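You operate a simulated robot arm through the tools that you are given. There is no shell and no other tool.

Carry out the task below with a simulated two-armed robot. There is one attempt and no reset: what you move stays moved.

TASK
Crank all the blue cable onto the coil, fit both white clips and free the coil.
Fine: the clips well apart round the coil.

Only the result counts: the job must be done as asked and must still hold three seconds after the hand-in. Knocking over, shifting, dropping, spilling or breaking anything else fails it.

THE ROBOT
Two 7-joint arms with fingered hands on one trunk that stands fixed in place. Base frame: the origin is at the foot of the trunk, x ahead of it, y to its left, z up; the work surface is at about z = 0.72. Units: m, degrees, N and s.
The left shoulder is at [0.07, 0.145, 1.087], the right one opposite. With the tool pointing down near the work surface each hand reaches from about 0.36 to 0.78 m from the base axis, measured 20 degrees to its own side. Payload 3.5 kg a hand.
The TCP of each hand is the grasp point between the finger pads, 0.025 m short of the fingertips. In the tool frame z runs along the fingers and y along their closing line. The gripper opens to 0.088 m; its body begins 0.029 m behind the TCP. The gripper is a hand of 4 fingers: y runs from the thumb to the fingers, the wrist lies at [-0.013, -0.097, -0.162] in the tool frame, and closing takes about 1.5 s.
Orientation is told as [roll, pitch, yaw] about the base's x, y, z axes, in that order, counted from this pose: with the fingers straight down and the wrist toward the robot, the tool's x, y and z point along [0, 1, 0], [1, 0, 0] and [0, 0, -1] of the base frame.

THE INTERFACE
- The arms move only by the tool servo_tool. It takes "left_steps", "right_steps" or both (then of equal length, played together; a hand with none holds still); each is a list of rows, each a list of 2 entries, a list of its own where there are three numbers: the shift along the tool's x, y, z in units of 400 mm (1.0 is 400 mm), then the turn, a rotation vector about the tool's x, y, z in units of 45 degrees (1.0 is 45 degrees). In form: [[[dx, dy, dz], [wx, wy, wz]], ...]. A call has 1 to 20 rows; each row is the pose to reach, as a shift and turn from the pose commanded when the call began, along the tool's axes at that moment. "left_jaw" and "right_jaw" are, for a hand that has rows, the gripper command, from -1 (shut) to 1 (fully open), values between in proportion, set as the call begins (left out, the last holds). A call with a number of a shift or a turn outside -1 to 1 is refused whole. Each row takes 0.2 s and may step no farther than 0.05 m and 8.6 degrees from the row before; otherwise, or with a gripper value out of range, the whole call is refused. Where a pose cannot be reached the arm comes as near as it can. A force on the tool above 90 N (or 10 N above the force at the start of the call, whichever is more), or a blocked arm, ends the call early, and 0.2 s more pass. The fingers move at their own pace (about 0.045 m/s each) and stop on an object; they squeeze with about 24 N. The grip force told is the motor's: it shows also when the fingers shut on nothing. Time passes only in rows, and 0.2 s behind the last, so rows that repeat a pose let the fingers close. It gives the time, the measured TCP pose, the force on the tool (base axes), the opening and the grip force at its end, in the units of the frame above (readings bear some noise), with the torque about the TCP (base axes, N m) and any sound that the robot's microphone picked up.
- Cameras (640 x 400 px; columns grow to the right, rows downward): "scene" is now at [0.1175, -0.0353, 1.38]; the picture's right is [-0.47, -0.88, 0.00], its down [-0.70, 0.37, -0.61] and it looks along [0.54, -0.29, -0.79] (base axes); focal length 252 px, centre (320, 200). "left" rides on the left gripper at [-0.064, -0.083, -0.098] in its tool frame; the picture's right is [-0.62, -0.37, 0.69], its down [0.71, -0.63, 0.30] and it looks along [0.33, 0.68, 0.65] (tool axes); focal length 265 px, centre (320, 200). "right" rides on the right gripper at [0.064, -0.083, -0.098] in its tool frame; the picture's right is [-0.62, 0.37, -0.69], its down [-0.71, -0.63, 0.30] and it looks along [-0.32, 0.68, 0.65] (tool axes); focal length 265 px, centre (320, 200).
- grab_frame(camera): a new picture of that camera. It takes no simulated time.
- move_column(by): slides the trunk up (or, below 0, down) by that many m; the arms and the scene camera ride with it, the base frame stays. It gives what a move gives, with no picture.
- set_fingers(index, middle, ring, thumb_bend, thumb_turn, hand): sets how far each is bent, from 0 (flat) to 1 (curled in); at 0.3 the hand is open as for a grip, at 0.7 the pads meet at the TCP. One left out holds its place. A second passes; each finger stops where it meets its share of the squeeze, and holds until it gets a number again. A gripper value or a shape takes the hand back. It gives what a move gives, with no picture; readings hold the bend of each and the force on the fingers (four entries, about 0 where the hand has none), thumb and palm. thumb_turn goes from beside the hand (0) to across from the fingers (1), as for a grip.
- hand_shape(shape, hand): the hand has 4 fingers and takes this shape, open, in about a second: jaw (thumb against the fingers, like two jaws); tri (thumb and two fingers); tip (a fingertip pinch); poke (one finger out to press); point (the index stretched); flat (the hand flat); cup (the hand cupped); fist (a fist). The gripper value then closes the fingers along that shape, each until it touches; the sizes above hold for jaw. It gives what a move gives, with no picture.
- pan_tilt(pan, tilt): turns the head with the scene camera to pan (to the left, within 86 degrees either way) and tilt (down, from -29 to 69), counted from straight ahead of the robot. It gives what a move gives.
- probe_pixels(camera, pixels): for up to 12 pixels [column, row] of the newest picture of that camera ("zoom" is the newest enlarged one), the place [x, y, z] in the base frame of the surface seen there, good to about 0.003 m. It takes no simulated time.
- close_up(camera, box): a new picture of the part [left, top, right, bottom] of that camera's present view, enlarged. It takes no simulated time.
- sign_off(): hands the job in; it is judged then, once.

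Open the grippers and draw the arms clear of the work before you hand the job in, unless the task says otherwise.

The tools are called after "Call:" as a command line: name --argument value ..., lists and objects as JSON in quotes. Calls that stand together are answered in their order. servo_tool: Moves the arms, as the interface text tells. Its arguments: {"type":"object","properties":{"left_steps":{"type":"array","items":{"type":"array"}},"left_jaw":{"type":"number"},"right_steps":{"type":"array","items":{"type":"array"}},"right_jaw":{"type":"number"}},"required":[]} The other tools are called the same way: move_column (by) moves the trunk up or down; hand_shape (shape, hand) gives the hand a shape; set_fingers (index, middle, ring, thumb_bend, thumb_turn, hand) moves the fingers one by one; pan_tilt (pan, tilt) turns the head that bears the scene camera; grab_frame (camera) takes a picture; probe_pixels (camera, pixels) gives the place of the surface under pixels of a picture; close_up (camera, box) takes an enlarged picture of a part of a camera's view; sign_off () hands the job in.

At the start:

```text
time: 0.0
left_position: [0.5591, -0.0365, 1.094]
left_tcp_rot: [0.0, 0.0, -0.1]
left_ft_force: [-0.4, -0.2, 0.4]
left_torque: [-0.01, -0.01, 0.04]
left_width: 0.0878
left_gripper_force: 0.0
left_shape: jaw
left_bend: [0.3, 0.3, 0.3, 0.3, 0.98]
left_finger forces: [0.1, 0.1, 0.1, 0.0, 0.1, 0.0]
right_position: [0.3242, -0.4465, 1.1308]
right_tcp_rot: [0.0, -0.1, 0.1]
right_ft_force: [0.0, -0.6, 0.1]
right_torque: [-0.02, -0.01, 0.0]
right_width: 0.0877
right_gripper_force: 0.0
right_shape: jaw
right_bend: [0.3, 0.3, 0.3, 0.3, 0.98]
right_finger forces: [0.0, 0.0, 0.0, 0.0, 0.1, 0.0]
trunk travel left (down, up): [-0.65, 0.19]
head pan, tilt (commanded): [-28.2, 52.4]
```

scene: 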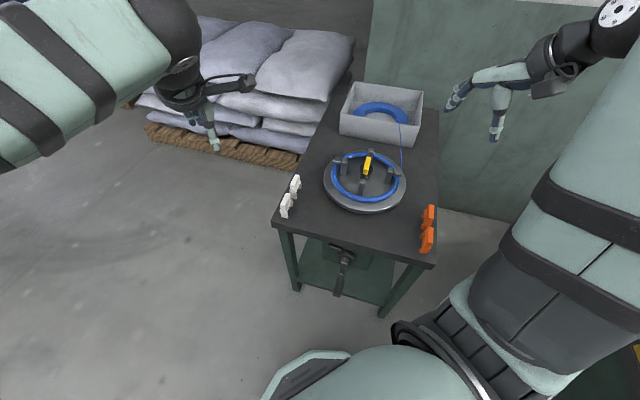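
right: 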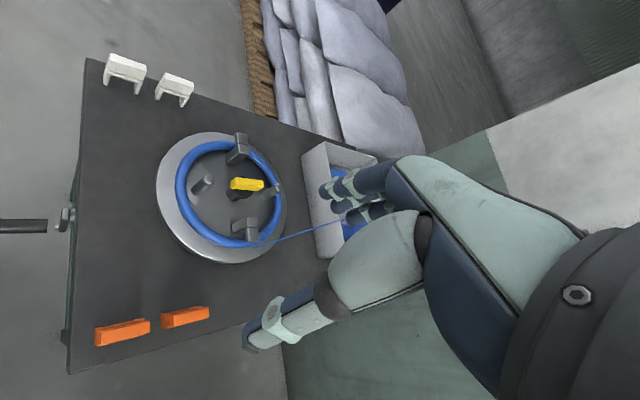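
left: 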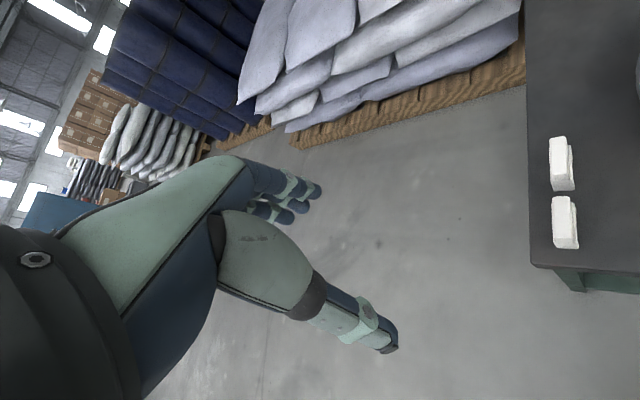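

I begin by looking closely at the table: the coil former at about (365,180) of the scene view, the clips at (290,195) and the crank at (342,265).

Call:
close_up --camera "scene" --box '[260, 70, 460, 195]'

Call:
close_up --camera "scene" --box '[260, 190, 460, 315]'

Call:
close_up --camera "right" --box '[0, 30, 340, 390]'

```text
3.20 times, centred on (360, 132) of scene
```

zoom: 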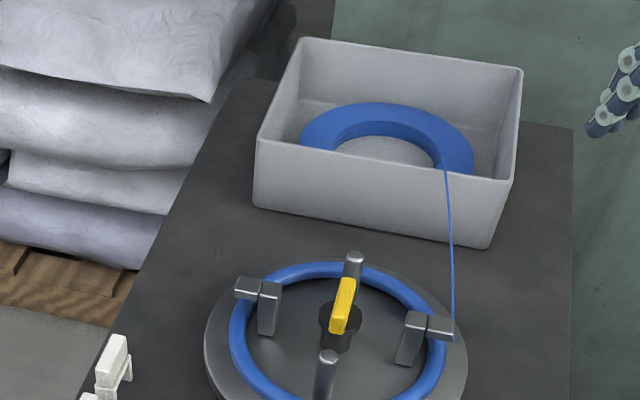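

```text
3.20 times, centred on (360, 252) of scene
```

zoom: 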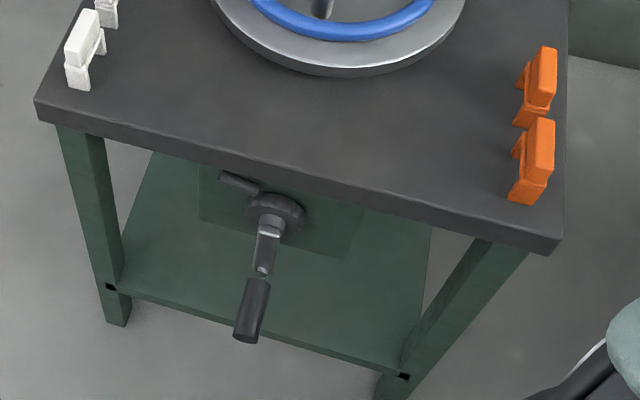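

```text
1.11 times, centred on (170, 210) of right
```

zoom: 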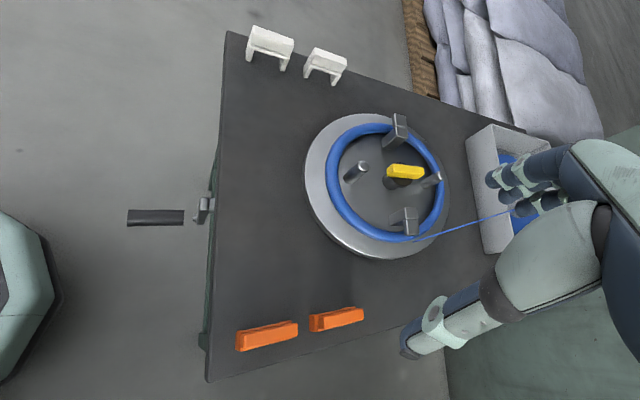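

The crank hub appears at the front edge with a small lever beside it; I enlarge both the crank and the former further to understand the mechanism.

Call:
close_up --camera "scene" --box '[310, 230, 390, 300]'

Call:
close_up --camera "scene" --box '[316, 140, 412, 216]'

Call:
close_up --camera "scene" --box '[270, 165, 320, 225]'

Call:
close_up --camera "scene" --box '[400, 195, 450, 260]'

```text
5.71 times, centred on (350, 265) of scene
```

zoom: 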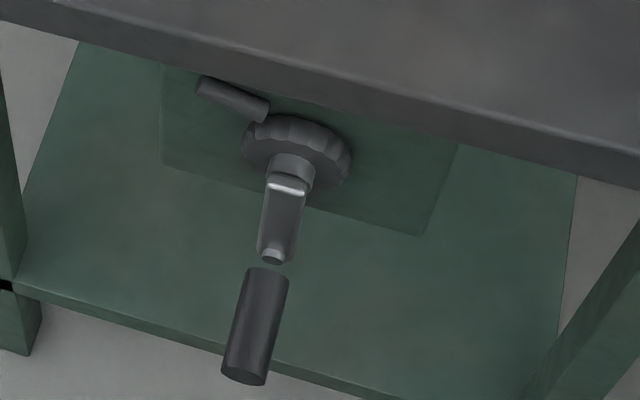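

```text
5.26 times, centred on (364, 178) of scene
```

zoom: 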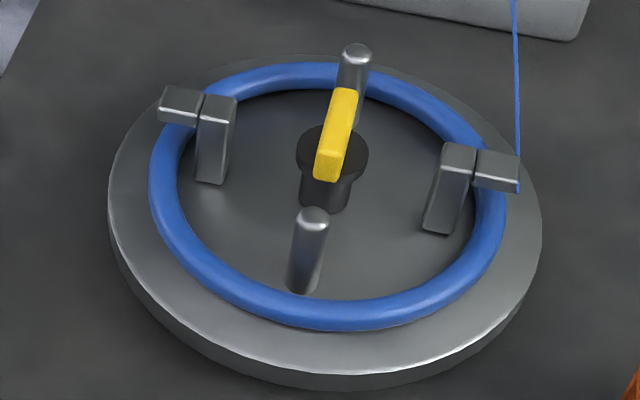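

```text
6.67 times, centred on (295, 195) of scene
```

zoom: 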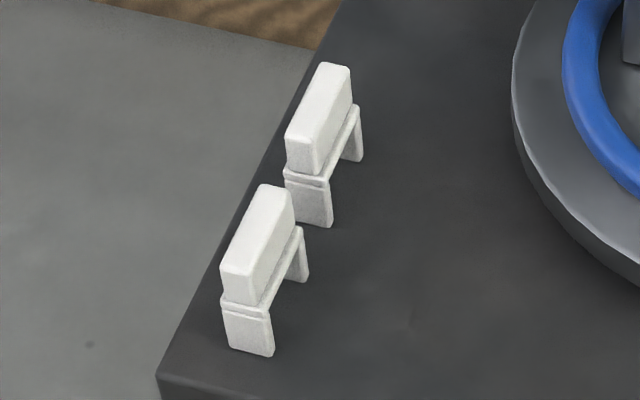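

```text
6.15 times, centred on (425, 228) of scene
```

zoom: 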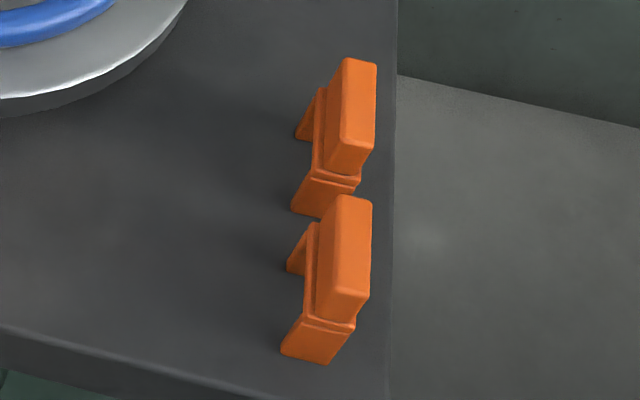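

Now I probe the geometry of the crank and pawl in a fresh enlarged picture.

Call:
close_up --camera "scene" --box '[310, 230, 390, 300]'

Call:
probe_pixels --camera "zoom" --pixels '[[265, 275], [245, 375], [255, 320], [275, 235], [290, 185], [300, 135], [335, 165], [260, 130], [230, 100], [205, 85], [262, 110], [300, 160]]'

Call:
probe_pixels --camera "scene" --pixels '[[275, 222], [350, 245], [432, 265], [345, 100], [420, 95], [340, 130], [412, 143], [375, 103], [400, 120], [402, 160], [365, 180], [330, 60]]'

```text
5.71 times, centred on (350, 265) of scene
```

zoom: 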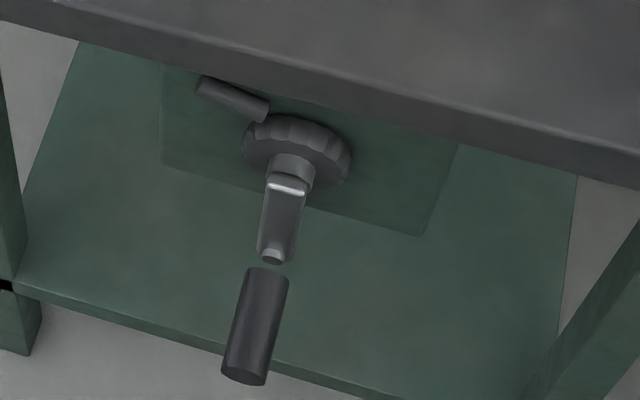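

```text
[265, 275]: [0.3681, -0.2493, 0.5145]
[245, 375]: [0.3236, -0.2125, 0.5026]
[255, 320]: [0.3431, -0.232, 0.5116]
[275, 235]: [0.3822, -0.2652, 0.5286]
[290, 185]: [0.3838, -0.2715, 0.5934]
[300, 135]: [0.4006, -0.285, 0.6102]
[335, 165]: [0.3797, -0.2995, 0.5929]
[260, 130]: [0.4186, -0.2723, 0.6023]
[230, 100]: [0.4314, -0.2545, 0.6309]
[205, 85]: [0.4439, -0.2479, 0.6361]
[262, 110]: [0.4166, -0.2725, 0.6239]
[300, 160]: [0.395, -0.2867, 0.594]
```

```text
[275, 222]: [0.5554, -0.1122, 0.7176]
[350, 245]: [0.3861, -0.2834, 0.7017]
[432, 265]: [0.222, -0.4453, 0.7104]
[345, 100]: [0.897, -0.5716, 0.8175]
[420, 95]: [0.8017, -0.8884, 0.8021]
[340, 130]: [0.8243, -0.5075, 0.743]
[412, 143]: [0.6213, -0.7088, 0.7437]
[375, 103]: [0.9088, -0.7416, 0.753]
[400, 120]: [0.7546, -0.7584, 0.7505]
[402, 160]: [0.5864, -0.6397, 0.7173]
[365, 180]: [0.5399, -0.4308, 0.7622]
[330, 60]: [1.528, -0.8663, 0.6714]
```

The table is turned about 45 degrees, its front edge running from (0.555,-0.112) to (0.222,-0.445). I probe the former, posts, lever and clips.

Call:
close_up --camera "scene" --box '[316, 140, 412, 216]'

Call:
probe_pixels --camera "zoom" --pixels '[[180, 100], [215, 105], [210, 175], [357, 50], [312, 215], [300, 290], [458, 150], [495, 165], [345, 95], [330, 165], [330, 200], [305, 150]]'

Call:
probe_pixels --camera "zoom" --pixels '[[320, 315], [270, 75], [160, 180], [500, 210], [320, 345], [130, 150], [530, 220], [310, 365], [350, 260], [250, 200], [240, 65], [518, 185]]'

Call:
close_up --camera "scene" --box '[270, 165, 320, 225]'

Call:
probe_pixels --camera "zoom" --pixels '[[270, 190], [235, 270], [245, 300], [250, 345], [298, 275], [335, 70], [300, 150], [310, 170], [315, 220], [350, 155], [400, 250], [300, 330]]'

```text
5.26 times, centred on (364, 178) of scene
```

zoom: 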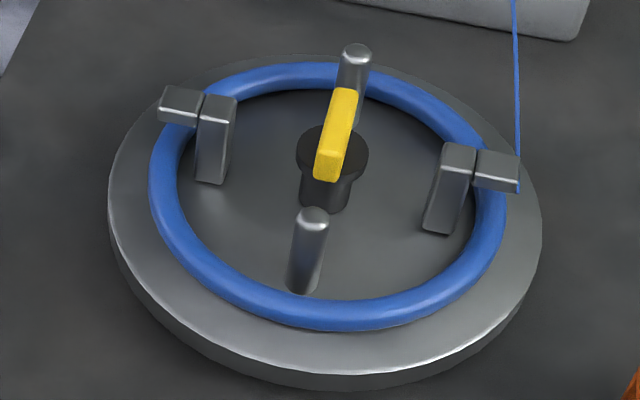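

```text
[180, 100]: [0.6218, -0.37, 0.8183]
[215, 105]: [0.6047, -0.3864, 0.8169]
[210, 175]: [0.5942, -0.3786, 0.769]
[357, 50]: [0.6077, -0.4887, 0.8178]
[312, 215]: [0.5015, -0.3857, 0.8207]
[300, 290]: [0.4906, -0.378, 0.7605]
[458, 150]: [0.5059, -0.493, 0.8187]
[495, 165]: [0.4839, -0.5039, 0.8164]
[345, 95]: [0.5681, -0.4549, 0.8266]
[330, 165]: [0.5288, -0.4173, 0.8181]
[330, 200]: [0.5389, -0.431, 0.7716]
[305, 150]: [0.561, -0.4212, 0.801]
```

```text
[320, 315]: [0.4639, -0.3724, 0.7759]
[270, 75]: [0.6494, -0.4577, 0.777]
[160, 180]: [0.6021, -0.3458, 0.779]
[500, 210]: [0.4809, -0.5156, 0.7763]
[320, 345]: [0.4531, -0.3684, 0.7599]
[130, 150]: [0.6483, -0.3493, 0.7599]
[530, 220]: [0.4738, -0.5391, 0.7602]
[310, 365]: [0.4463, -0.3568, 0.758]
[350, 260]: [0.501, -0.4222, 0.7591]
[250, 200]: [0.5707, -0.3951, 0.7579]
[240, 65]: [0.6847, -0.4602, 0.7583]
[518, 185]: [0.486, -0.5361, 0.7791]
```

```text
6.67 times, centred on (295, 195) of scene
```

zoom: 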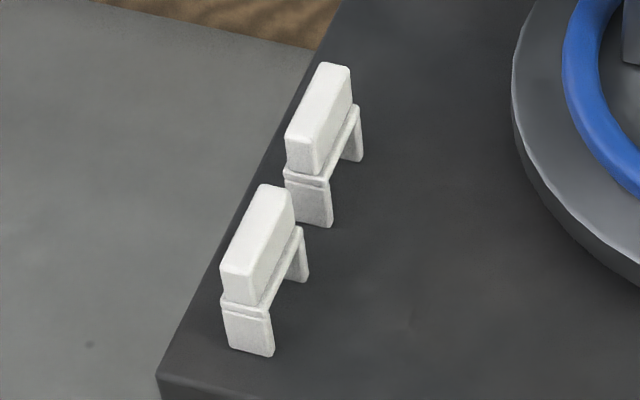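

```text
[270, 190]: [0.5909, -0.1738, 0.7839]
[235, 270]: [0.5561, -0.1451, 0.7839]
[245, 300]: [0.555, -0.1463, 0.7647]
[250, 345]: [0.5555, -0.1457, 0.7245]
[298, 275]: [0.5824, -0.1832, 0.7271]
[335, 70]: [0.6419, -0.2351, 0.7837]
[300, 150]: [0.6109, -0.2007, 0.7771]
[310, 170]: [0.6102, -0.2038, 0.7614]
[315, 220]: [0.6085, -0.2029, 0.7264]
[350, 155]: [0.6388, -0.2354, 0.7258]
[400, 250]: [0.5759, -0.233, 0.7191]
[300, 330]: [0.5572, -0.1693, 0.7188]
```

The former's centre is near (0.555,-0.438), ring top z 0.777, clips at about (0.572,-0.163) and (0.626,-0.219); the crank handle hangs at (0.345,-0.232,0.508). I swing the left hand back so that its camera can look at the crank and pawl.

Call:
servo_tool --left_steps '[[[0.034, -0.052, 0.03], [0, 0, 0.1]], [[0.068, -0.104, 0.06], [0, 0, 0.2]], [[0.102, -0.157, 0.09], [0, 0, 0.3]], [[0.136, -0.209, 0.12], [0, 0, 0.4]], [[0.17, -0.261, 0.15], [0, 0, 0.5]], [[0.205, -0.313, 0.18], [0, 0, 0.6]], [[0.239, -0.366, 0.21], [0, 0, 0.7]], [[0.273, -0.418, 0.24], [0, 0, 0.8]], [[0.307, -0.47, 0.27], [0, 0, 0.9]], [[0.341, -0.522, 0.3], [0, 0, 1.0]]]'

```text
time: 2.2
left_position: [0.3589, 0.1001, 0.9738]
left_tcp_rot: [-0.1, 0.0, -45.1]
left_ft_force: [0.2, 0.9, 0.6]
left_torque: [0.0, 0.0, -0.02]
left_width: 0.0877
left_gripper_force: 0.0
left_shape: jaw
left_bend: [0.3, 0.3, 0.3, 0.3, 0.98]
left_finger forces: [0.1, 0.0, 0.0, 0.0, 0.0, 0.1]
left hand out of reach, approached as far as the arm can: row 10
right_position: [0.3239, -0.4451, 1.1309]
right_tcp_rot: [-0.1, -0.1, 0.0]
right_ft_force: [0.6, 0.1, 0.7]
right_torque: [-0.01, 0.02, -0.01]
right_width: 0.0873
right_gripper_force: 0.0
right_shape: jaw
right_bend: [0.3, 0.3, 0.3, 0.3, 0.98]
right_finger forces: [0.1, 0.0, 0.0, 0.0, 0.0, 0.0]
trunk travel left (down, up): [-0.65, 0.19]
head pan, tilt (commanded): [-28.2, 52.4]
```

The left hand is at the inner edge of its reach, now turned to yaw -45. I look through its camera.

Call:
grab_frame --camera "left"

Call:
grab_frame --camera "scene"

```text
taken
```

left: 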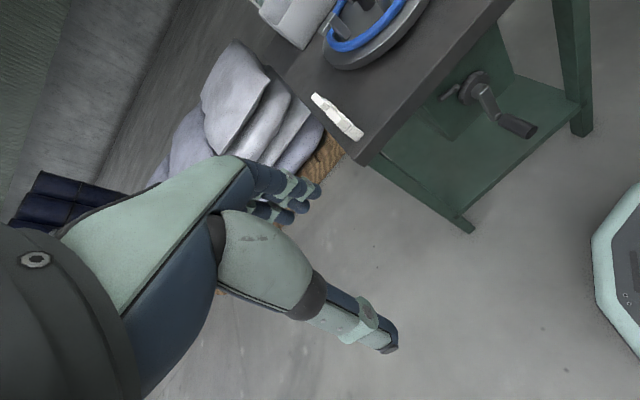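

```text
taken
```

scene: 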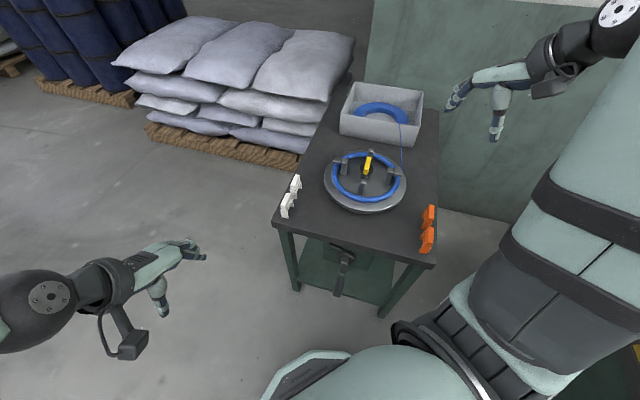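

The left camera shows the crank at about (490,100). I enlarge it and probe its parts.

Call:
close_up --camera "left" --box '[430, 55, 550, 150]'

Call:
probe_pixels --camera "zoom" --pixels '[[70, 205], [100, 225], [230, 120], [280, 140], [200, 250], [260, 190], [320, 180], [390, 320], [440, 320], [560, 390], [480, 370], [230, 180]]'

```text
4.21 times, centred on (490, 102) of left
```

zoom: 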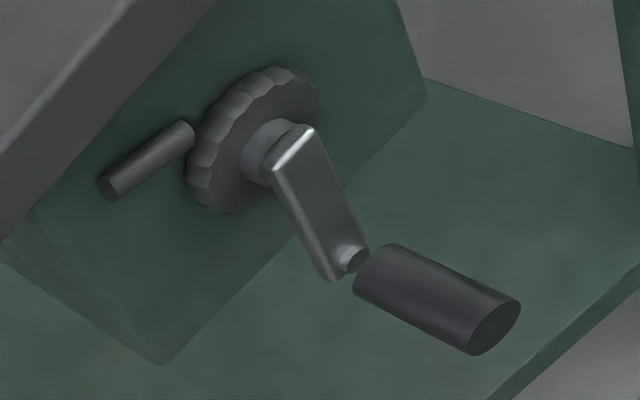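

```text
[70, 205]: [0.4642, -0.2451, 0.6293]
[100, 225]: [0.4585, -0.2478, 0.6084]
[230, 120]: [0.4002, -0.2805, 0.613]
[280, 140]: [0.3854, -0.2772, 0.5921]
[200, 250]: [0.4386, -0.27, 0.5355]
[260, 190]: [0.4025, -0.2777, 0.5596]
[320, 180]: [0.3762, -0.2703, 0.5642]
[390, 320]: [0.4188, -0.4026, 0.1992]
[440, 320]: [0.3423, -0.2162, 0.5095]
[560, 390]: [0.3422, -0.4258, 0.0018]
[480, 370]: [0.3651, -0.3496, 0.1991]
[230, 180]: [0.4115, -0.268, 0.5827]
```

The wheel with the pawl rod at upper left and the free handle are visible. I raise the trunk by 0.15 m, so that the right arm has room to hang down to the crank.

Call:
move_column --by 0.15

```text
time: 4.0
left_position: [0.3597, 0.0984, 1.1245]
left_tcp_rot: [-0.1, 0.2, -45.0]
left_ft_force: [0.8, -0.9, -0.7]
left_torque: [0.02, 0.01, 0.04]
left_width: 0.0874
left_gripper_force: 0.1
left_shape: jaw
left_bend: [0.3, 0.3, 0.3, 0.3, 0.98]
left_finger forces: [0.1, 0.0, 0.1, 0.0, 0.1, 0.0]
right_position: [0.3235, -0.4454, 1.2793]
right_tcp_rot: [0.1, 0.1, 0.1]
right_ft_force: [-0.4, 0.4, -0.1]
right_torque: [0.03, 0.01, -0.01]
right_width: 0.0876
right_gripper_force: 0.1
right_shape: jaw
right_bend: [0.3, 0.3, 0.3, 0.3, 0.98]
right_finger forces: [0.1, 0.0, 0.0, 0.0, 0.0, 0.1]
trunk travel left (down, up): [-0.8, 0.04]
head pan, tilt (commanded): [-28.2, 52.4]
```

Now I bring the right hand down in front of the table to about (0.33,-0.25,0.95), turning it to yaw +45.

Call:
servo_tool --right_steps '[[[0.049, 0.002, 0.082], [0, 0, -0.1]], [[0.098, 0.004, 0.165], [0, 0, -0.2]], [[0.146, 0.005, 0.247], [0, 0, -0.3]], [[0.195, 0.007, 0.33], [0, 0, -0.4]], [[0.244, 0.009, 0.412], [0, 0, -0.5]], [[0.292, 0.01, 0.495], [0, 0, -0.6]], [[0.341, 0.012, 0.577], [0, 0, -0.7]], [[0.39, 0.014, 0.66], [0, 0, -0.8]], [[0.439, 0.016, 0.742], [0, 0, -0.9]], [[0.4875, 0.0175, 0.825], [0, 0, -1.0]]]'

```text
time: 6.2
left_position: [0.3593, 0.097, 1.1248]
left_tcp_rot: [0.0, 0.2, -44.9]
left_ft_force: [0.9, 0.0, -0.7]
left_torque: [-0.01, 0.02, 0.0]
left_width: 0.0874
left_gripper_force: 0.1
left_shape: jaw
left_bend: [0.3, 0.3, 0.3, 0.3, 0.98]
left_finger forces: [0.0, 0.1, 0.0, 0.0, 0.0, 0.0]
right_position: [0.3303, -0.2503, 0.9516]
right_tcp_rot: [0.0, 0.0, 45.0]
right_ft_force: [0.3, -0.7, 0.4]
right_torque: [0.04, -0.03, 0.02]
right_width: 0.0876
right_gripper_force: 0.1
right_shape: jaw
right_bend: [0.3, 0.3, 0.3, 0.3, 0.98]
right_finger forces: [0.0, 0.1, 0.0, 0.1, 0.1, 0.1]
trunk travel left (down, up): [-0.8, 0.04]
head pan, tilt (commanded): [-28.2, 52.4]
```

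Reached. I now tilt the fingers 40 degrees toward the table while coming down to about (0.29,-0.18,0.70), staying in front of the table edge.

Call:
servo_tool --right_steps '[[[0.019, 0.005, 0.0625], [0, -0.089, 0]], [[0.039, 0.011, 0.125], [0, -0.178, 0]], [[0.058, 0.016, 0.1875], [0, -0.267, 0]], [[0.078, 0.021, 0.25], [0, -0.356, 0]], [[0.097, 0.026, 0.3125], [0, -0.444, 0]], [[0.117, 0.032, 0.375], [0, -0.533, 0]], [[0.136, 0.037, 0.4375], [0, -0.622, 0]], [[0.156, 0.042, 0.5], [0, -0.711, 0]], [[0.175, 0.048, 0.5625], [0, -0.8, 0]], [[0.1945, 0.053, 0.625], [0, -0.889, 0]]]'

Call:
grab_frame --camera "left"

Call:
grab_frame --camera "scene"

Call:
grab_frame --camera "right"

```text
time: 8.3
left_position: [0.3585, 0.098, 1.1247]
left_tcp_rot: [-0.1, 0.2, -44.9]
left_ft_force: [-1.1, -1.1, -0.6]
left_torque: [0.02, 0.01, 0.02]
left_width: 0.0877
left_gripper_force: 0.1
left_shape: jaw
left_bend: [0.3, 0.3, 0.3, 0.3, 0.98]
left_finger forces: [0.0, 0.1, 0.1, 0.1, 0.0, 0.0]
right_position: [0.2953, -0.1811, 0.6977]
right_tcp_rot: [-40.0, 0.0, 45.1]
right_ft_force: [-0.3, 0.2, 0.0]
right_torque: [-0.02, -0.01, 0.02]
right_width: 0.0877
right_gripper_force: 0.0
right_shape: jaw
right_bend: [0.3, 0.3, 0.3, 0.3, 0.98]
right_finger forces: [0.0, 0.0, 0.0, 0.1, 0.0, 0.0]
right hand out of reach, approached as far as the arm can: row 10
trunk travel left (down, up): [-0.8, 0.04]
head pan, tilt (commanded): [-28.2, 52.4]
```

```text
taken
```

left: 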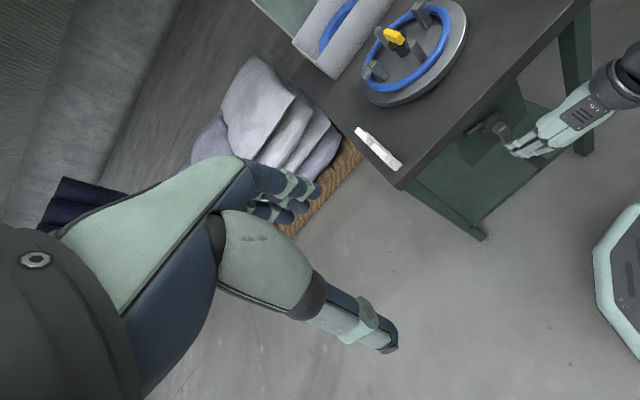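

```text
taken
```

scene: 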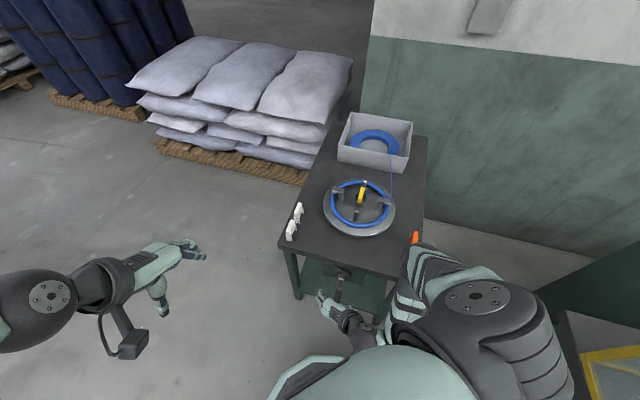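

```text
taken
```

right: 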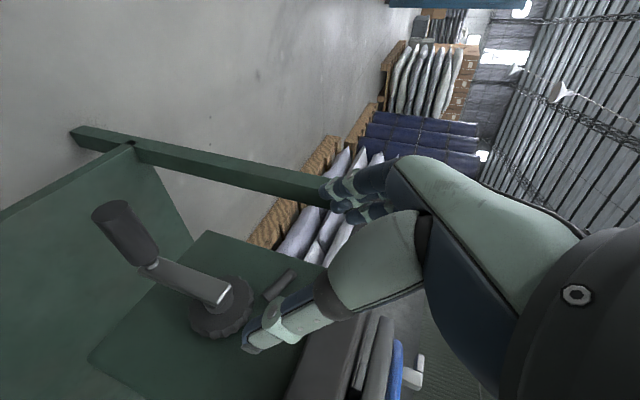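

The crank is visible in the right view with hub at (220,310) and handle at (125,235). The right arm hides the orange clips in the scene view, so I check where its elbow stands relative to the table corner.

Call:
close_up --camera "scene" --box '[270, 190, 600, 400]'

Call:
probe_pixels --camera "scene" --pixels '[[408, 290], [420, 260], [450, 262], [485, 275], [480, 300], [540, 330], [400, 330], [335, 310], [370, 330], [345, 290], [440, 330], [500, 380]]'

```text
1.90 times, centred on (435, 295) of scene
```

zoom: 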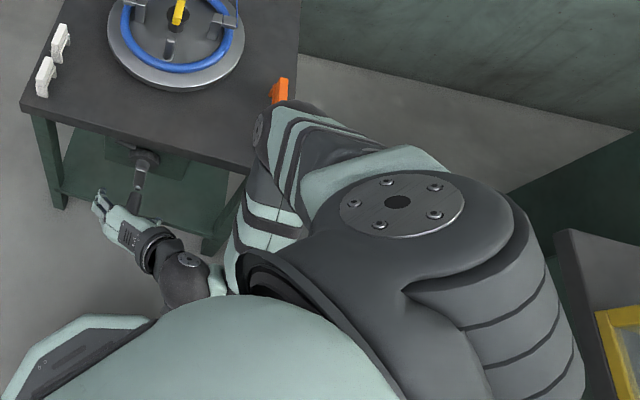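

```text
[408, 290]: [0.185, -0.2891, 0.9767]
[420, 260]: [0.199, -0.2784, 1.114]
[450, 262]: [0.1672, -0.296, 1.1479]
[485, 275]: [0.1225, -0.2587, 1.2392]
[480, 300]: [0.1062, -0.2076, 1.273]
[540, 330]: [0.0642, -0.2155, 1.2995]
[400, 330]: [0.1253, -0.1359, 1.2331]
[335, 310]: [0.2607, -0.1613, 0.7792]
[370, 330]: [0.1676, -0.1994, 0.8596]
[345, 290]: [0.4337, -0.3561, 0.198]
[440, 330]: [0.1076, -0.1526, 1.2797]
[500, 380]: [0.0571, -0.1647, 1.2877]
```

The elbow is high (about z 1.0) and in front of the table, so there is room. I now measure the handle and hub more exactly through the right camera.

Call:
close_up --camera "right" --box '[70, 180, 310, 360]'

Call:
probe_pixels --camera "zoom" --pixels '[[80, 80], [120, 60], [110, 120], [170, 110], [150, 150], [190, 190], [215, 222], [290, 260], [400, 300], [420, 340], [370, 390], [480, 300]]'

```text
2.22 times, centred on (190, 270) of right
```

zoom: 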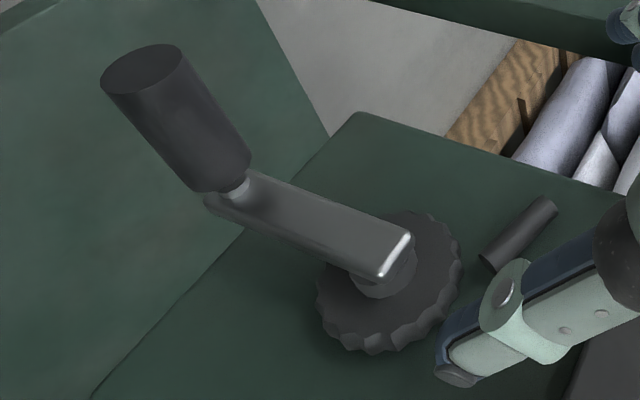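

```text
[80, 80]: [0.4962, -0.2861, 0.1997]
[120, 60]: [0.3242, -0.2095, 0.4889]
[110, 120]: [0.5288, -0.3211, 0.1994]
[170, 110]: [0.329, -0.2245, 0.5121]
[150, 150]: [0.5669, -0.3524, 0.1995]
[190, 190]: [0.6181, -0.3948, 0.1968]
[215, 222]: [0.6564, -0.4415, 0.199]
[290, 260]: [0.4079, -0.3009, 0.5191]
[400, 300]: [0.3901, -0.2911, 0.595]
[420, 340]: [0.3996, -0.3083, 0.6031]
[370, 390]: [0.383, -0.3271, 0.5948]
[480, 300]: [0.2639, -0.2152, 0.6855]
```

I zoom tighter on the ratchet wheel and probe the handle's end face and body again.

Call:
probe_pixels --camera "zoom" --pixels '[[142, 68], [200, 130], [180, 150], [225, 145], [205, 170], [235, 182], [250, 205], [380, 250], [385, 275], [330, 310], [455, 250], [540, 205]]'

Call:
close_up --camera "right" --box '[180, 250, 290, 345]'

Call:
close_up --camera "left" --box '[455, 95, 555, 175]'

```text
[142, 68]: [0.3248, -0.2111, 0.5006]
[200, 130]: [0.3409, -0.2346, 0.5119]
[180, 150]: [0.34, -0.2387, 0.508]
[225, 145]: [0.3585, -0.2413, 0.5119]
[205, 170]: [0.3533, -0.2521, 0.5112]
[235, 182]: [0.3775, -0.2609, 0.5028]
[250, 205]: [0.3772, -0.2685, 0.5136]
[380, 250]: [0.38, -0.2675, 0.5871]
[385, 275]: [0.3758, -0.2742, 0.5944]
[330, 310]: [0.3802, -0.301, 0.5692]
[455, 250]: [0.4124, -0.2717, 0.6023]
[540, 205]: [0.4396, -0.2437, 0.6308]
```

```text
4.21 times, centred on (235, 298) of right
```

zoom: 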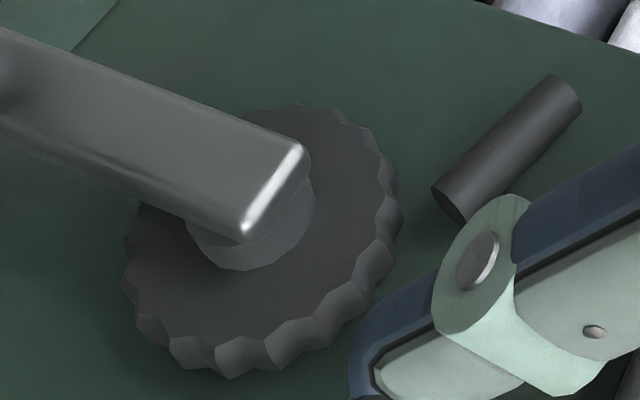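

```text
5.00 times, centred on (505, 135) of left
```

zoom: 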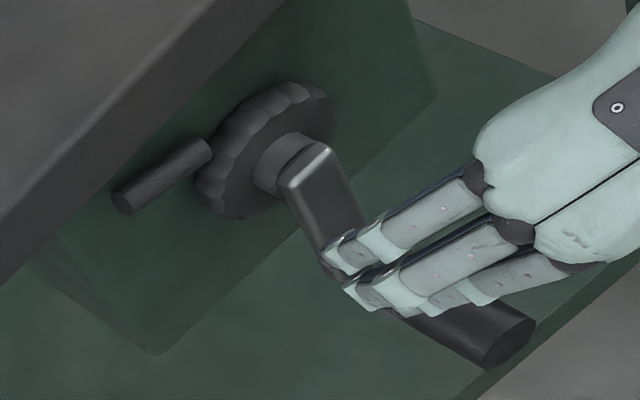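

The wheel teeth look symmetrical, so direction must be tried gently. I probe the wheel rim in the right picture to fix the crank axis.

Call:
close_up --camera "right" --box '[180, 250, 290, 345]'

Call:
probe_pixels --camera "zoom" --pixels '[[140, 290], [385, 190], [290, 115], [230, 355], [340, 310], [365, 140], [160, 325], [300, 335], [390, 230], [180, 345], [250, 215], [285, 160]]'

```text
4.21 times, centred on (235, 298) of right
```

zoom: 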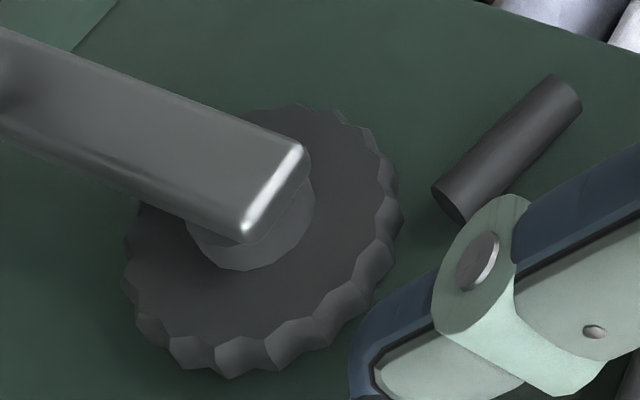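

```text
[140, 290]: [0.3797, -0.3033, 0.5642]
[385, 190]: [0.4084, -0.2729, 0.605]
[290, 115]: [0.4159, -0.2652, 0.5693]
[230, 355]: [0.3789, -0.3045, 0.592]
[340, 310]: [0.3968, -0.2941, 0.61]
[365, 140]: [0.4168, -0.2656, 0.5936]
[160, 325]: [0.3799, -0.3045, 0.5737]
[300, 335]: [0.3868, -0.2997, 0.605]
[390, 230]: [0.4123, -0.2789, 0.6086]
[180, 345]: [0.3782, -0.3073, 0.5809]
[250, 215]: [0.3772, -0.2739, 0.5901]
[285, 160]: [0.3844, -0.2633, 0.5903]
```

The axis lies at u (along the table front) matching x+y≈0.112, z≈0.580, radius ≈0.08; handle from 0.379 to 0.43 m out, axis z≈0.50. I lower the open hand straight down first, to z≈0.585 in front of the handle.

Call:
servo_tool --right_steps '[[[0.039, 0, 0.041], [0, 0, 0]], [[0.078, 0, 0.082], [0, 0, 0]], [[0.117, 0, 0.123], [0, 0, 0]], [[0.156, 0, 0.164], [0, 0, 0]], [[0.195, 0, 0.205], [0, 0, 0]], [[0.195, 0, 0.205], [0, 0, 0]]]'

Call:
grab_frame --camera "right"

Call:
close_up --camera "left" --box '[455, 75, 595, 175]'

```text
time: 9.8
left_position: [0.3592, 0.0982, 1.1244]
left_tcp_rot: [-0.1, 0.2, -45.0]
left_ft_force: [0.3, 0.1, -1.1]
left_torque: [0.01, 0.0, 0.0]
left_width: 0.0878
left_gripper_force: 0.1
left_shape: jaw
left_bend: [0.3, 0.3, 0.3, 0.3, 0.98]
left_finger forces: [0.1, 0.0, 0.0, 0.1, 0.1, 0.1]
right_position: [0.2899, -0.1773, 0.5833]
right_tcp_rot: [-40.0, 0.0, 45.1]
right_ft_force: [-0.3, -0.1, 0.2]
right_torque: [-0.01, -0.02, -0.02]
right_width: 0.0876
right_gripper_force: 0.1
right_shape: jaw
right_bend: [0.3, 0.3, 0.3, 0.3, 0.98]
right_finger forces: [0.0, 0.0, 0.1, 0.0, 0.1, 0.0]
trunk travel left (down, up): [-0.8, 0.04]
head pan, tilt (commanded): [-28.2, 52.4]
```

```text
taken
```

right: 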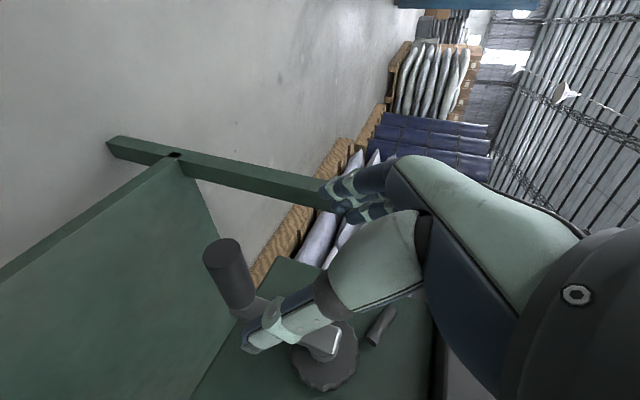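

```text
4.00 times, centred on (525, 125) of left
```

zoom: 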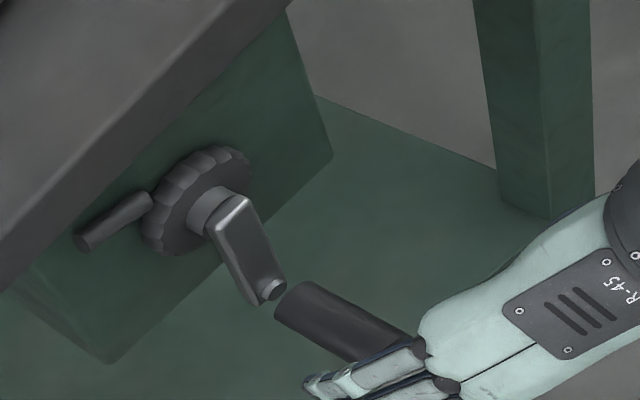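

The hand is aligned in front of the handle at (0.290,-0.177,0.583). I advance along the fingers so that they straddle the handle.

Call:
servo_tool --right_steps '[[[0.001, 0, 0.045], [0, 0, 0]], [[0.002, 0, 0.09], [0, 0, 0]], [[0.003, 0, 0.136], [0, 0, 0]], [[0.004, 0, 0.181], [0, 0, 0]], [[0.005, 0, 0.227], [0, 0, 0]], [[0.0065, 0, 0.272], [0, 0, 0]]]'

Call:
grab_frame --camera "right"

Call:
close_up --camera "left" --box '[455, 75, 595, 175]'

```text
time: 11.2
left_position: [0.3601, 0.0973, 1.1242]
left_tcp_rot: [-0.2, 0.2, -45.1]
left_ft_force: [0.3, -0.1, 0.6]
left_torque: [0.03, 0.0, 0.0]
left_width: 0.0874
left_gripper_force: 0.0
left_shape: jaw
left_bend: [0.3, 0.3, 0.3, 0.3, 0.98]
left_finger forces: [0.0, 0.0, 0.0, 0.1, 0.1, 0.0]
right_position: [0.3301, -0.2237, 0.5269]
right_tcp_rot: [-39.9, -0.1, 45.0]
right_ft_force: [-0.2, 0.0, 0.5]
right_torque: [0.02, 0.0, 0.02]
right_width: 0.088
right_gripper_force: 0.1
right_shape: jaw
right_bend: [0.3, 0.3, 0.3, 0.3, 0.98]
right_finger forces: [0.1, 0.1, 0.0, 0.0, 0.0, 0.0]
right hand out of reach, approached as far as the arm can: row 5, 6
trunk travel left (down, up): [-0.8, 0.04]
head pan, tilt (commanded): [-28.2, 52.4]
```

```text
taken
```

right: 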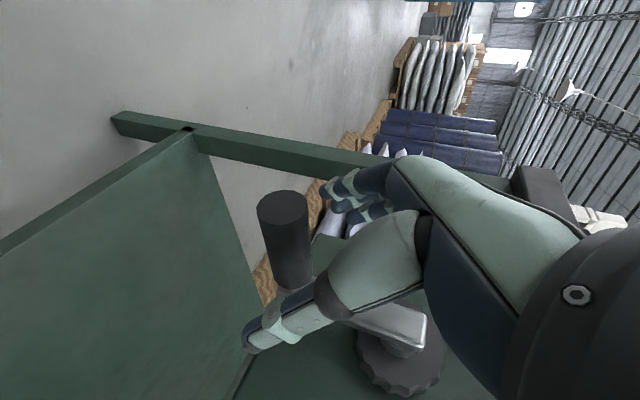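

```text
4.00 times, centred on (525, 125) of left
```

zoom: 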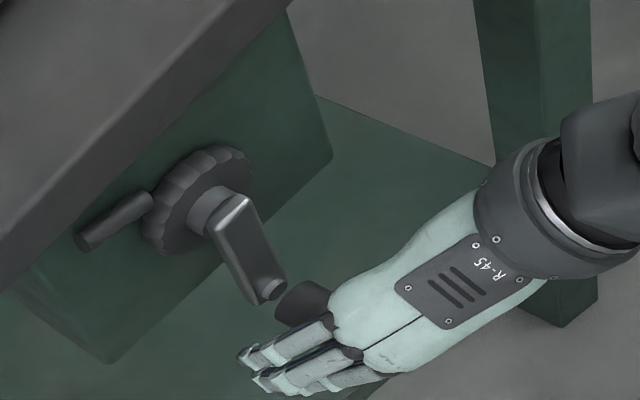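

The last two rows ran out of reach downward (trunk too high) and a smaller tilt will ease the wrist. I back off along the fingers, untilting by 20 degrees, before lowering the trunk a little.

Call:
servo_tool --right_steps '[[[0, 0, -0.05], [0, 0, 0]], [[0, 0, -0.1], [0, 0, 0]], [[0, 0, -0.15], [0, 0, 0]], [[0, 0, -0.2], [0, 0, 0]], [[0, 0, -0.25], [0, 0.11, 0]], [[0, 0, -0.25], [0, 0.22, 0]], [[0, 0, -0.25], [0, 0.33, 0]], [[0, 0, -0.25], [0, 0.444, 0]]]'

```text
time: 12.9
left_position: [0.358, 0.0982, 1.1245]
left_tcp_rot: [0.0, 0.2, -45.0]
left_ft_force: [-0.4, -0.7, 0.5]
left_torque: [0.01, 0.01, -0.04]
left_width: 0.0875
left_gripper_force: 0.0
left_shape: jaw
left_bend: [0.3, 0.3, 0.3, 0.3, 0.98]
left_finger forces: [0.1, 0.1, 0.0, 0.1, 0.0, 0.0]
right_position: [0.2865, -0.1801, 0.6029]
right_tcp_rot: [-19.9, 0.1, 45.0]
right_ft_force: [-0.5, -0.1, -0.1]
right_torque: [0.0, -0.03, 0.01]
right_width: 0.0876
right_gripper_force: 0.1
right_shape: jaw
right_bend: [0.3, 0.3, 0.3, 0.3, 0.98]
right_finger forces: [0.0, 0.0, 0.0, 0.0, 0.0, 0.1]
trunk travel left (down, up): [-0.8, 0.04]
head pan, tilt (commanded): [-28.2, 52.4]
```

Now at (0.287,-0.180,0.603) with 20 degrees tilt. I lower the trunk by 0.06 m.

Call:
move_column --by -0.06

```text
time: 13.9
left_position: [0.3595, 0.097, 1.0639]
left_tcp_rot: [-0.2, 0.2, -45.0]
left_ft_force: [-0.4, -0.6, 0.0]
left_torque: [0.02, -0.02, -0.02]
left_width: 0.0876
left_gripper_force: 0.0
left_shape: jaw
left_bend: [0.3, 0.3, 0.3, 0.3, 0.98]
left_finger forces: [0.0, 0.1, 0.0, 0.0, 0.0, 0.0]
right_position: [0.2867, -0.1795, 0.5423]
right_tcp_rot: [-20.0, 0.0, 45.0]
right_ft_force: [0.7, -0.4, 0.4]
right_torque: [0.0, 0.0, 0.01]
right_width: 0.0877
right_gripper_force: 0.0
right_shape: jaw
right_bend: [0.3, 0.3, 0.3, 0.3, 0.98]
right_finger forces: [0.0, 0.1, 0.0, 0.0, 0.1, 0.1]
trunk travel left (down, up): [-0.74, 0.1]
head pan, tilt (commanded): [-28.2, 52.4]
```

I rise a little, go forward above the handle and then advance along the fingers around it, aiming at 0.398 m out and z 0.499.

Call:
servo_tool --right_steps '[[[-0.0194, 0.0105, -0.053], [0, 0, 0]], [[-0.054, 0.0105, -0.0405], [0, 0, 0]], [[-0.089, 0.0105, -0.028], [0, 0, 0]], [[-0.1235, 0.0105, -0.0155], [0, 0, 0]], [[-0.1235, 0.0105, 0.03], [0, 0, 0]], [[-0.1235, 0.0105, 0.075], [0, 0, 0]], [[-0.1235, 0.0105, 0.12], [0, 0, 0]], [[-0.1235, 0.0105, 0.1595], [0, 0, 0]], [[-0.1235, 0.0105, 0.1595], [0, 0, 0]]]'

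Call:
grab_frame --camera "right"

Call:
close_up --camera "left" --box '[455, 55, 595, 155]'

```text
time: 15.9
left_position: [0.3593, 0.0976, 1.0653]
left_tcp_rot: [-0.2, 0.1, -45.0]
left_ft_force: [-1.0, 0.1, 0.1]
left_torque: [0.02, -0.01, -0.02]
left_width: 0.0877
left_gripper_force: 0.1
left_shape: jaw
left_bend: [0.3, 0.3, 0.3, 0.3, 0.98]
left_finger forces: [0.0, 0.0, 0.1, 0.0, 0.0, 0.0]
right_position: [0.3391, -0.2267, 0.5]
right_tcp_rot: [-20.0, 0.0, 45.1]
right_ft_force: [-0.3, 0.5, -0.4]
right_torque: [0.01, 0.02, -0.04]
right_width: 0.0879
right_gripper_force: 0.0
right_shape: jaw
right_bend: [0.3, 0.3, 0.3, 0.3, 0.98]
right_finger forces: [0.0, 0.0, 0.0, 0.0, 0.0, 0.1]
trunk travel left (down, up): [-0.74, 0.1]
head pan, tilt (commanded): [-28.2, 52.4]
```

```text
taken
```

right: 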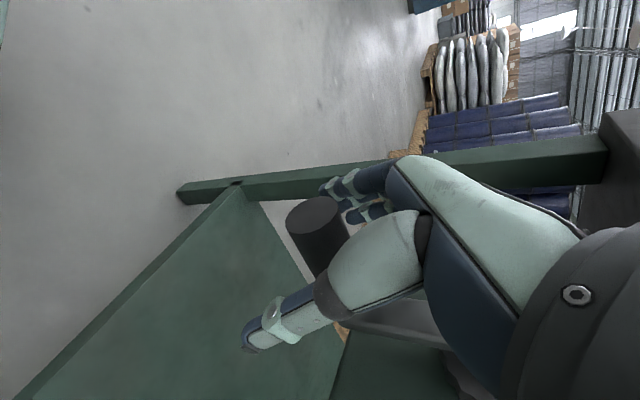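

```text
4.00 times, centred on (525, 105) of left
```

zoom: 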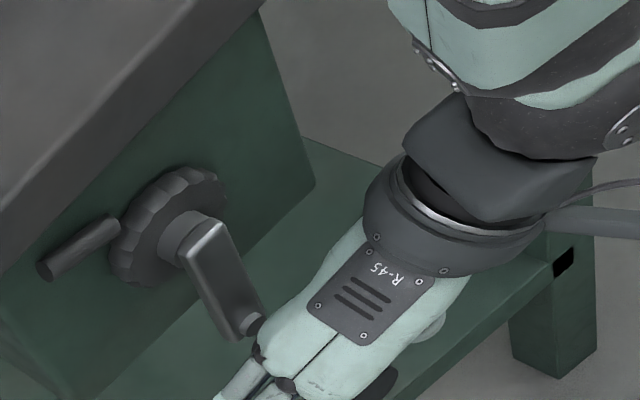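

The handle lies between thumb and fingers with no contact force. I close the hand on it while holding still.

Call:
servo_tool --right_steps '[[[0, 0, 0], [0, 0, 0]], [[0, 0, 0], [0, 0, 0]], [[0, 0, 0], [0, 0, 0]], [[0, 0, 0], [0, 0, 0]], [[0, 0, 0], [0, 0, 0]], [[0, 0, 0], [0, 0, 0]], [[0, 0, 0], [0, 0, 0]], [[0, 0, 0], [0, 0, 0]]]' --right_jaw -1

Call:
grab_frame --camera "right"

Call:
close_up --camera "scene" --box '[310, 130, 420, 245]'

```text
time: 17.8
left_position: [0.3597, 0.097, 1.0635]
left_tcp_rot: [-0.1, 0.2, -44.9]
left_ft_force: [0.3, 0.7, -0.1]
left_torque: [0.01, 0.02, 0.01]
left_width: 0.0878
left_gripper_force: 0.1
left_shape: jaw
left_bend: [0.3, 0.3, 0.3, 0.3, 0.98]
left_finger forces: [0.0, 0.0, 0.0, 0.0, 0.0, 0.0]
right_position: [0.3395, -0.2267, 0.4985]
right_tcp_rot: [-20.0, 0.1, 45.0]
right_ft_force: [-0.1, -1.7, -15.9]
right_torque: [0.03, 0.08, 0.09]
right_width: 0.0146
right_gripper_force: 24.0
right_shape: jaw
right_bend: [0.74, 0.65, 0.55, 0.77, 1.0]
right_finger forces: [13.1, 5.0, 3.0, 0.0, 21.4, 0.1]
trunk travel left (down, up): [-0.74, 0.1]
head pan, tilt (commanded): [-28.2, 52.4]
```

```text
taken
```

right: 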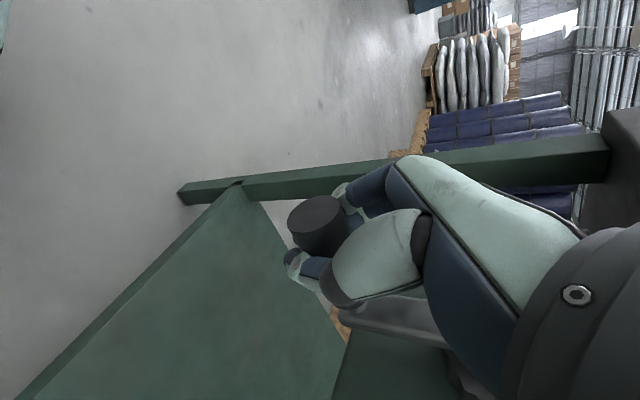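

```text
3.48 times, centred on (365, 188) of scene
```

zoom: 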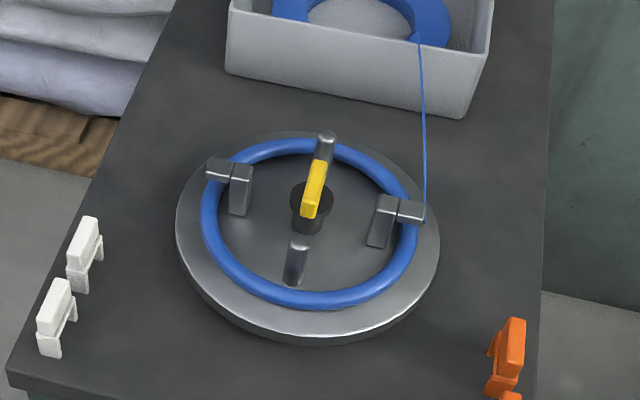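

The grip holds (24 N, width 0.0146). I try the clockwise direction (as seen from the robot) gently: 30 degrees of a circle of radius 0.08, watching the force.

Call:
servo_tool --right_steps '[[[-0.0003, 0.0174, -0.0007], [0, 0, 0]], [[-0.001, 0.0347, -0.0029], [0, 0, 0]], [[-0.0023, 0.0518, -0.0064], [0, 0, 0]], [[-0.0041, 0.0684, -0.0113], [0, 0, 0]], [[-0.0064, 0.0845, -0.0176], [0, 0, 0]], [[-0.0092, 0.1, -0.0252], [0, 0, 0]]]'

Call:
close_up --camera "left" --box '[455, 55, 595, 155]'

Call:
close_up --camera "scene" --box '[310, 130, 420, 245]'

```text
time: 19.1
left_position: [0.3611, 0.0972, 1.0631]
left_tcp_rot: [-0.2, 0.2, -45.2]
left_ft_force: [-0.3, 0.6, -0.3]
left_torque: [-0.01, -0.04, -0.02]
left_width: 0.0878
left_gripper_force: 0.0
left_shape: jaw
left_bend: [0.3, 0.3, 0.3, 0.3, 0.98]
left_finger forces: [0.0, 0.0, 0.0, 0.0, 0.1, 0.0]
right_position: [0.3679, -0.1955, 0.511]
right_tcp_rot: [-20.1, -0.3, 45.1]
right_ft_force: [17.6, 9.0, -15.2]
right_torque: [-0.15, 0.23, -0.07]
right_width: 0.0141
right_gripper_force: 24.5
right_shape: jaw
right_bend: [0.74, 0.73, 0.53, 0.82, 1.0]
right_finger forces: [22.7, 5.1, 3.9, 0.0, 11.9, 0.0]
trunk travel left (down, up): [-0.74, 0.1]
head pan, tilt (commanded): [-28.2, 52.4]
```

```text
4.00 times, centred on (525, 105) of left
```

zoom: 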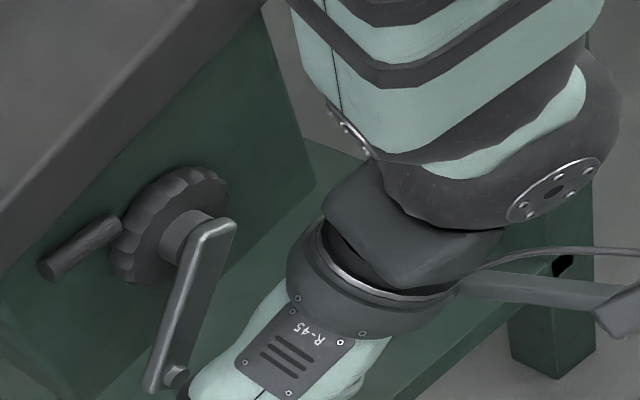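

```text
3.48 times, centred on (365, 188) of scene
```

zoom: 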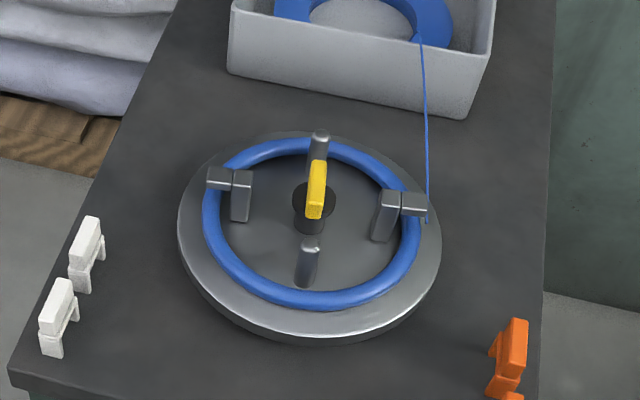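

The crank turned freely about 30 degrees clockwise, the near post shifted from (297,262) to (307,262), so the former turned counter-clockwise; the force leans along the motion. I hold still and read the static force, and look at the cable and pawl more closely.

Call:
servo_tool --right_steps '[[[0, 0, 0], [0, 0, 0]], [[0, 0, 0], [0, 0, 0]], [[0, 0, 0], [0, 0, 0]]]'

Call:
close_up --camera "scene" --box '[340, 105, 410, 155]'

Call:
close_up --camera "scene" --box '[325, 160, 400, 215]'

Call:
close_up --camera "left" --box '[440, 60, 520, 140]'

```text
time: 19.9
left_position: [0.3626, 0.0962, 1.0621]
left_tcp_rot: [-0.3, 0.3, -45.0]
left_ft_force: [-0.1, 0.0, 0.3]
left_torque: [0.01, -0.01, 0.0]
left_width: 0.0876
left_gripper_force: 0.0
left_shape: jaw
left_bend: [0.3, 0.3, 0.3, 0.3, 0.98]
left_finger forces: [0.1, 0.1, 0.1, 0.0, 0.0, 0.1]
right_position: [0.3652, -0.1971, 0.5077]
right_tcp_rot: [-19.7, 0.2, 45.0]
right_ft_force: [12.8, 5.9, -25.9]
right_torque: [-0.08, 0.21, -0.05]
right_width: 0.0138
right_gripper_force: 24.1
right_shape: jaw
right_bend: [0.74, 0.72, 0.53, 0.81, 1.0]
right_finger forces: [19.5, 6.1, 4.2, 0.0, 15.7, 0.1]
trunk travel left (down, up): [-0.74, 0.1]
head pan, tilt (commanded): [-28.2, 52.4]
```

```text
8.00 times, centred on (375, 130) of scene
```

zoom: 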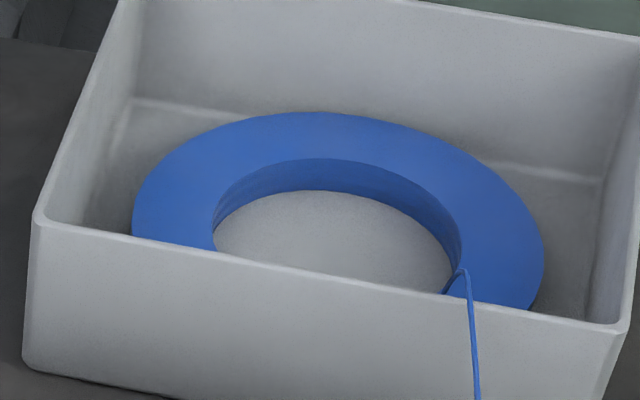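

```text
7.27 times, centred on (362, 188) of scene
```

zoom: 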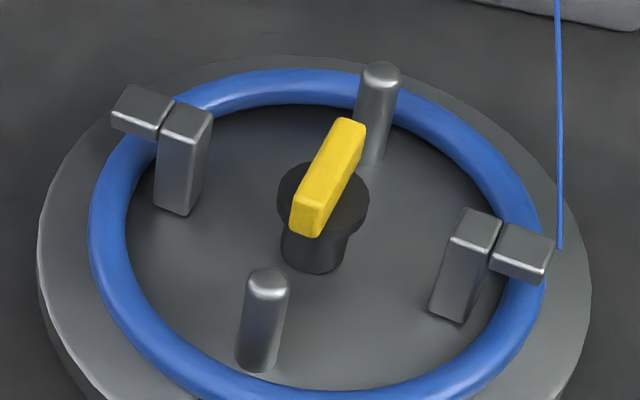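

```text
5.00 times, centred on (480, 100) of left
```

zoom: 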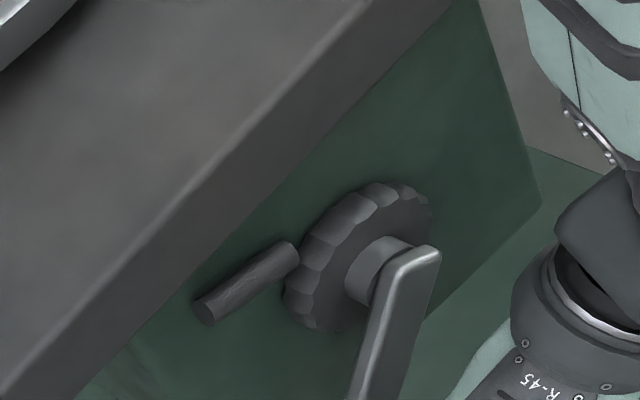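

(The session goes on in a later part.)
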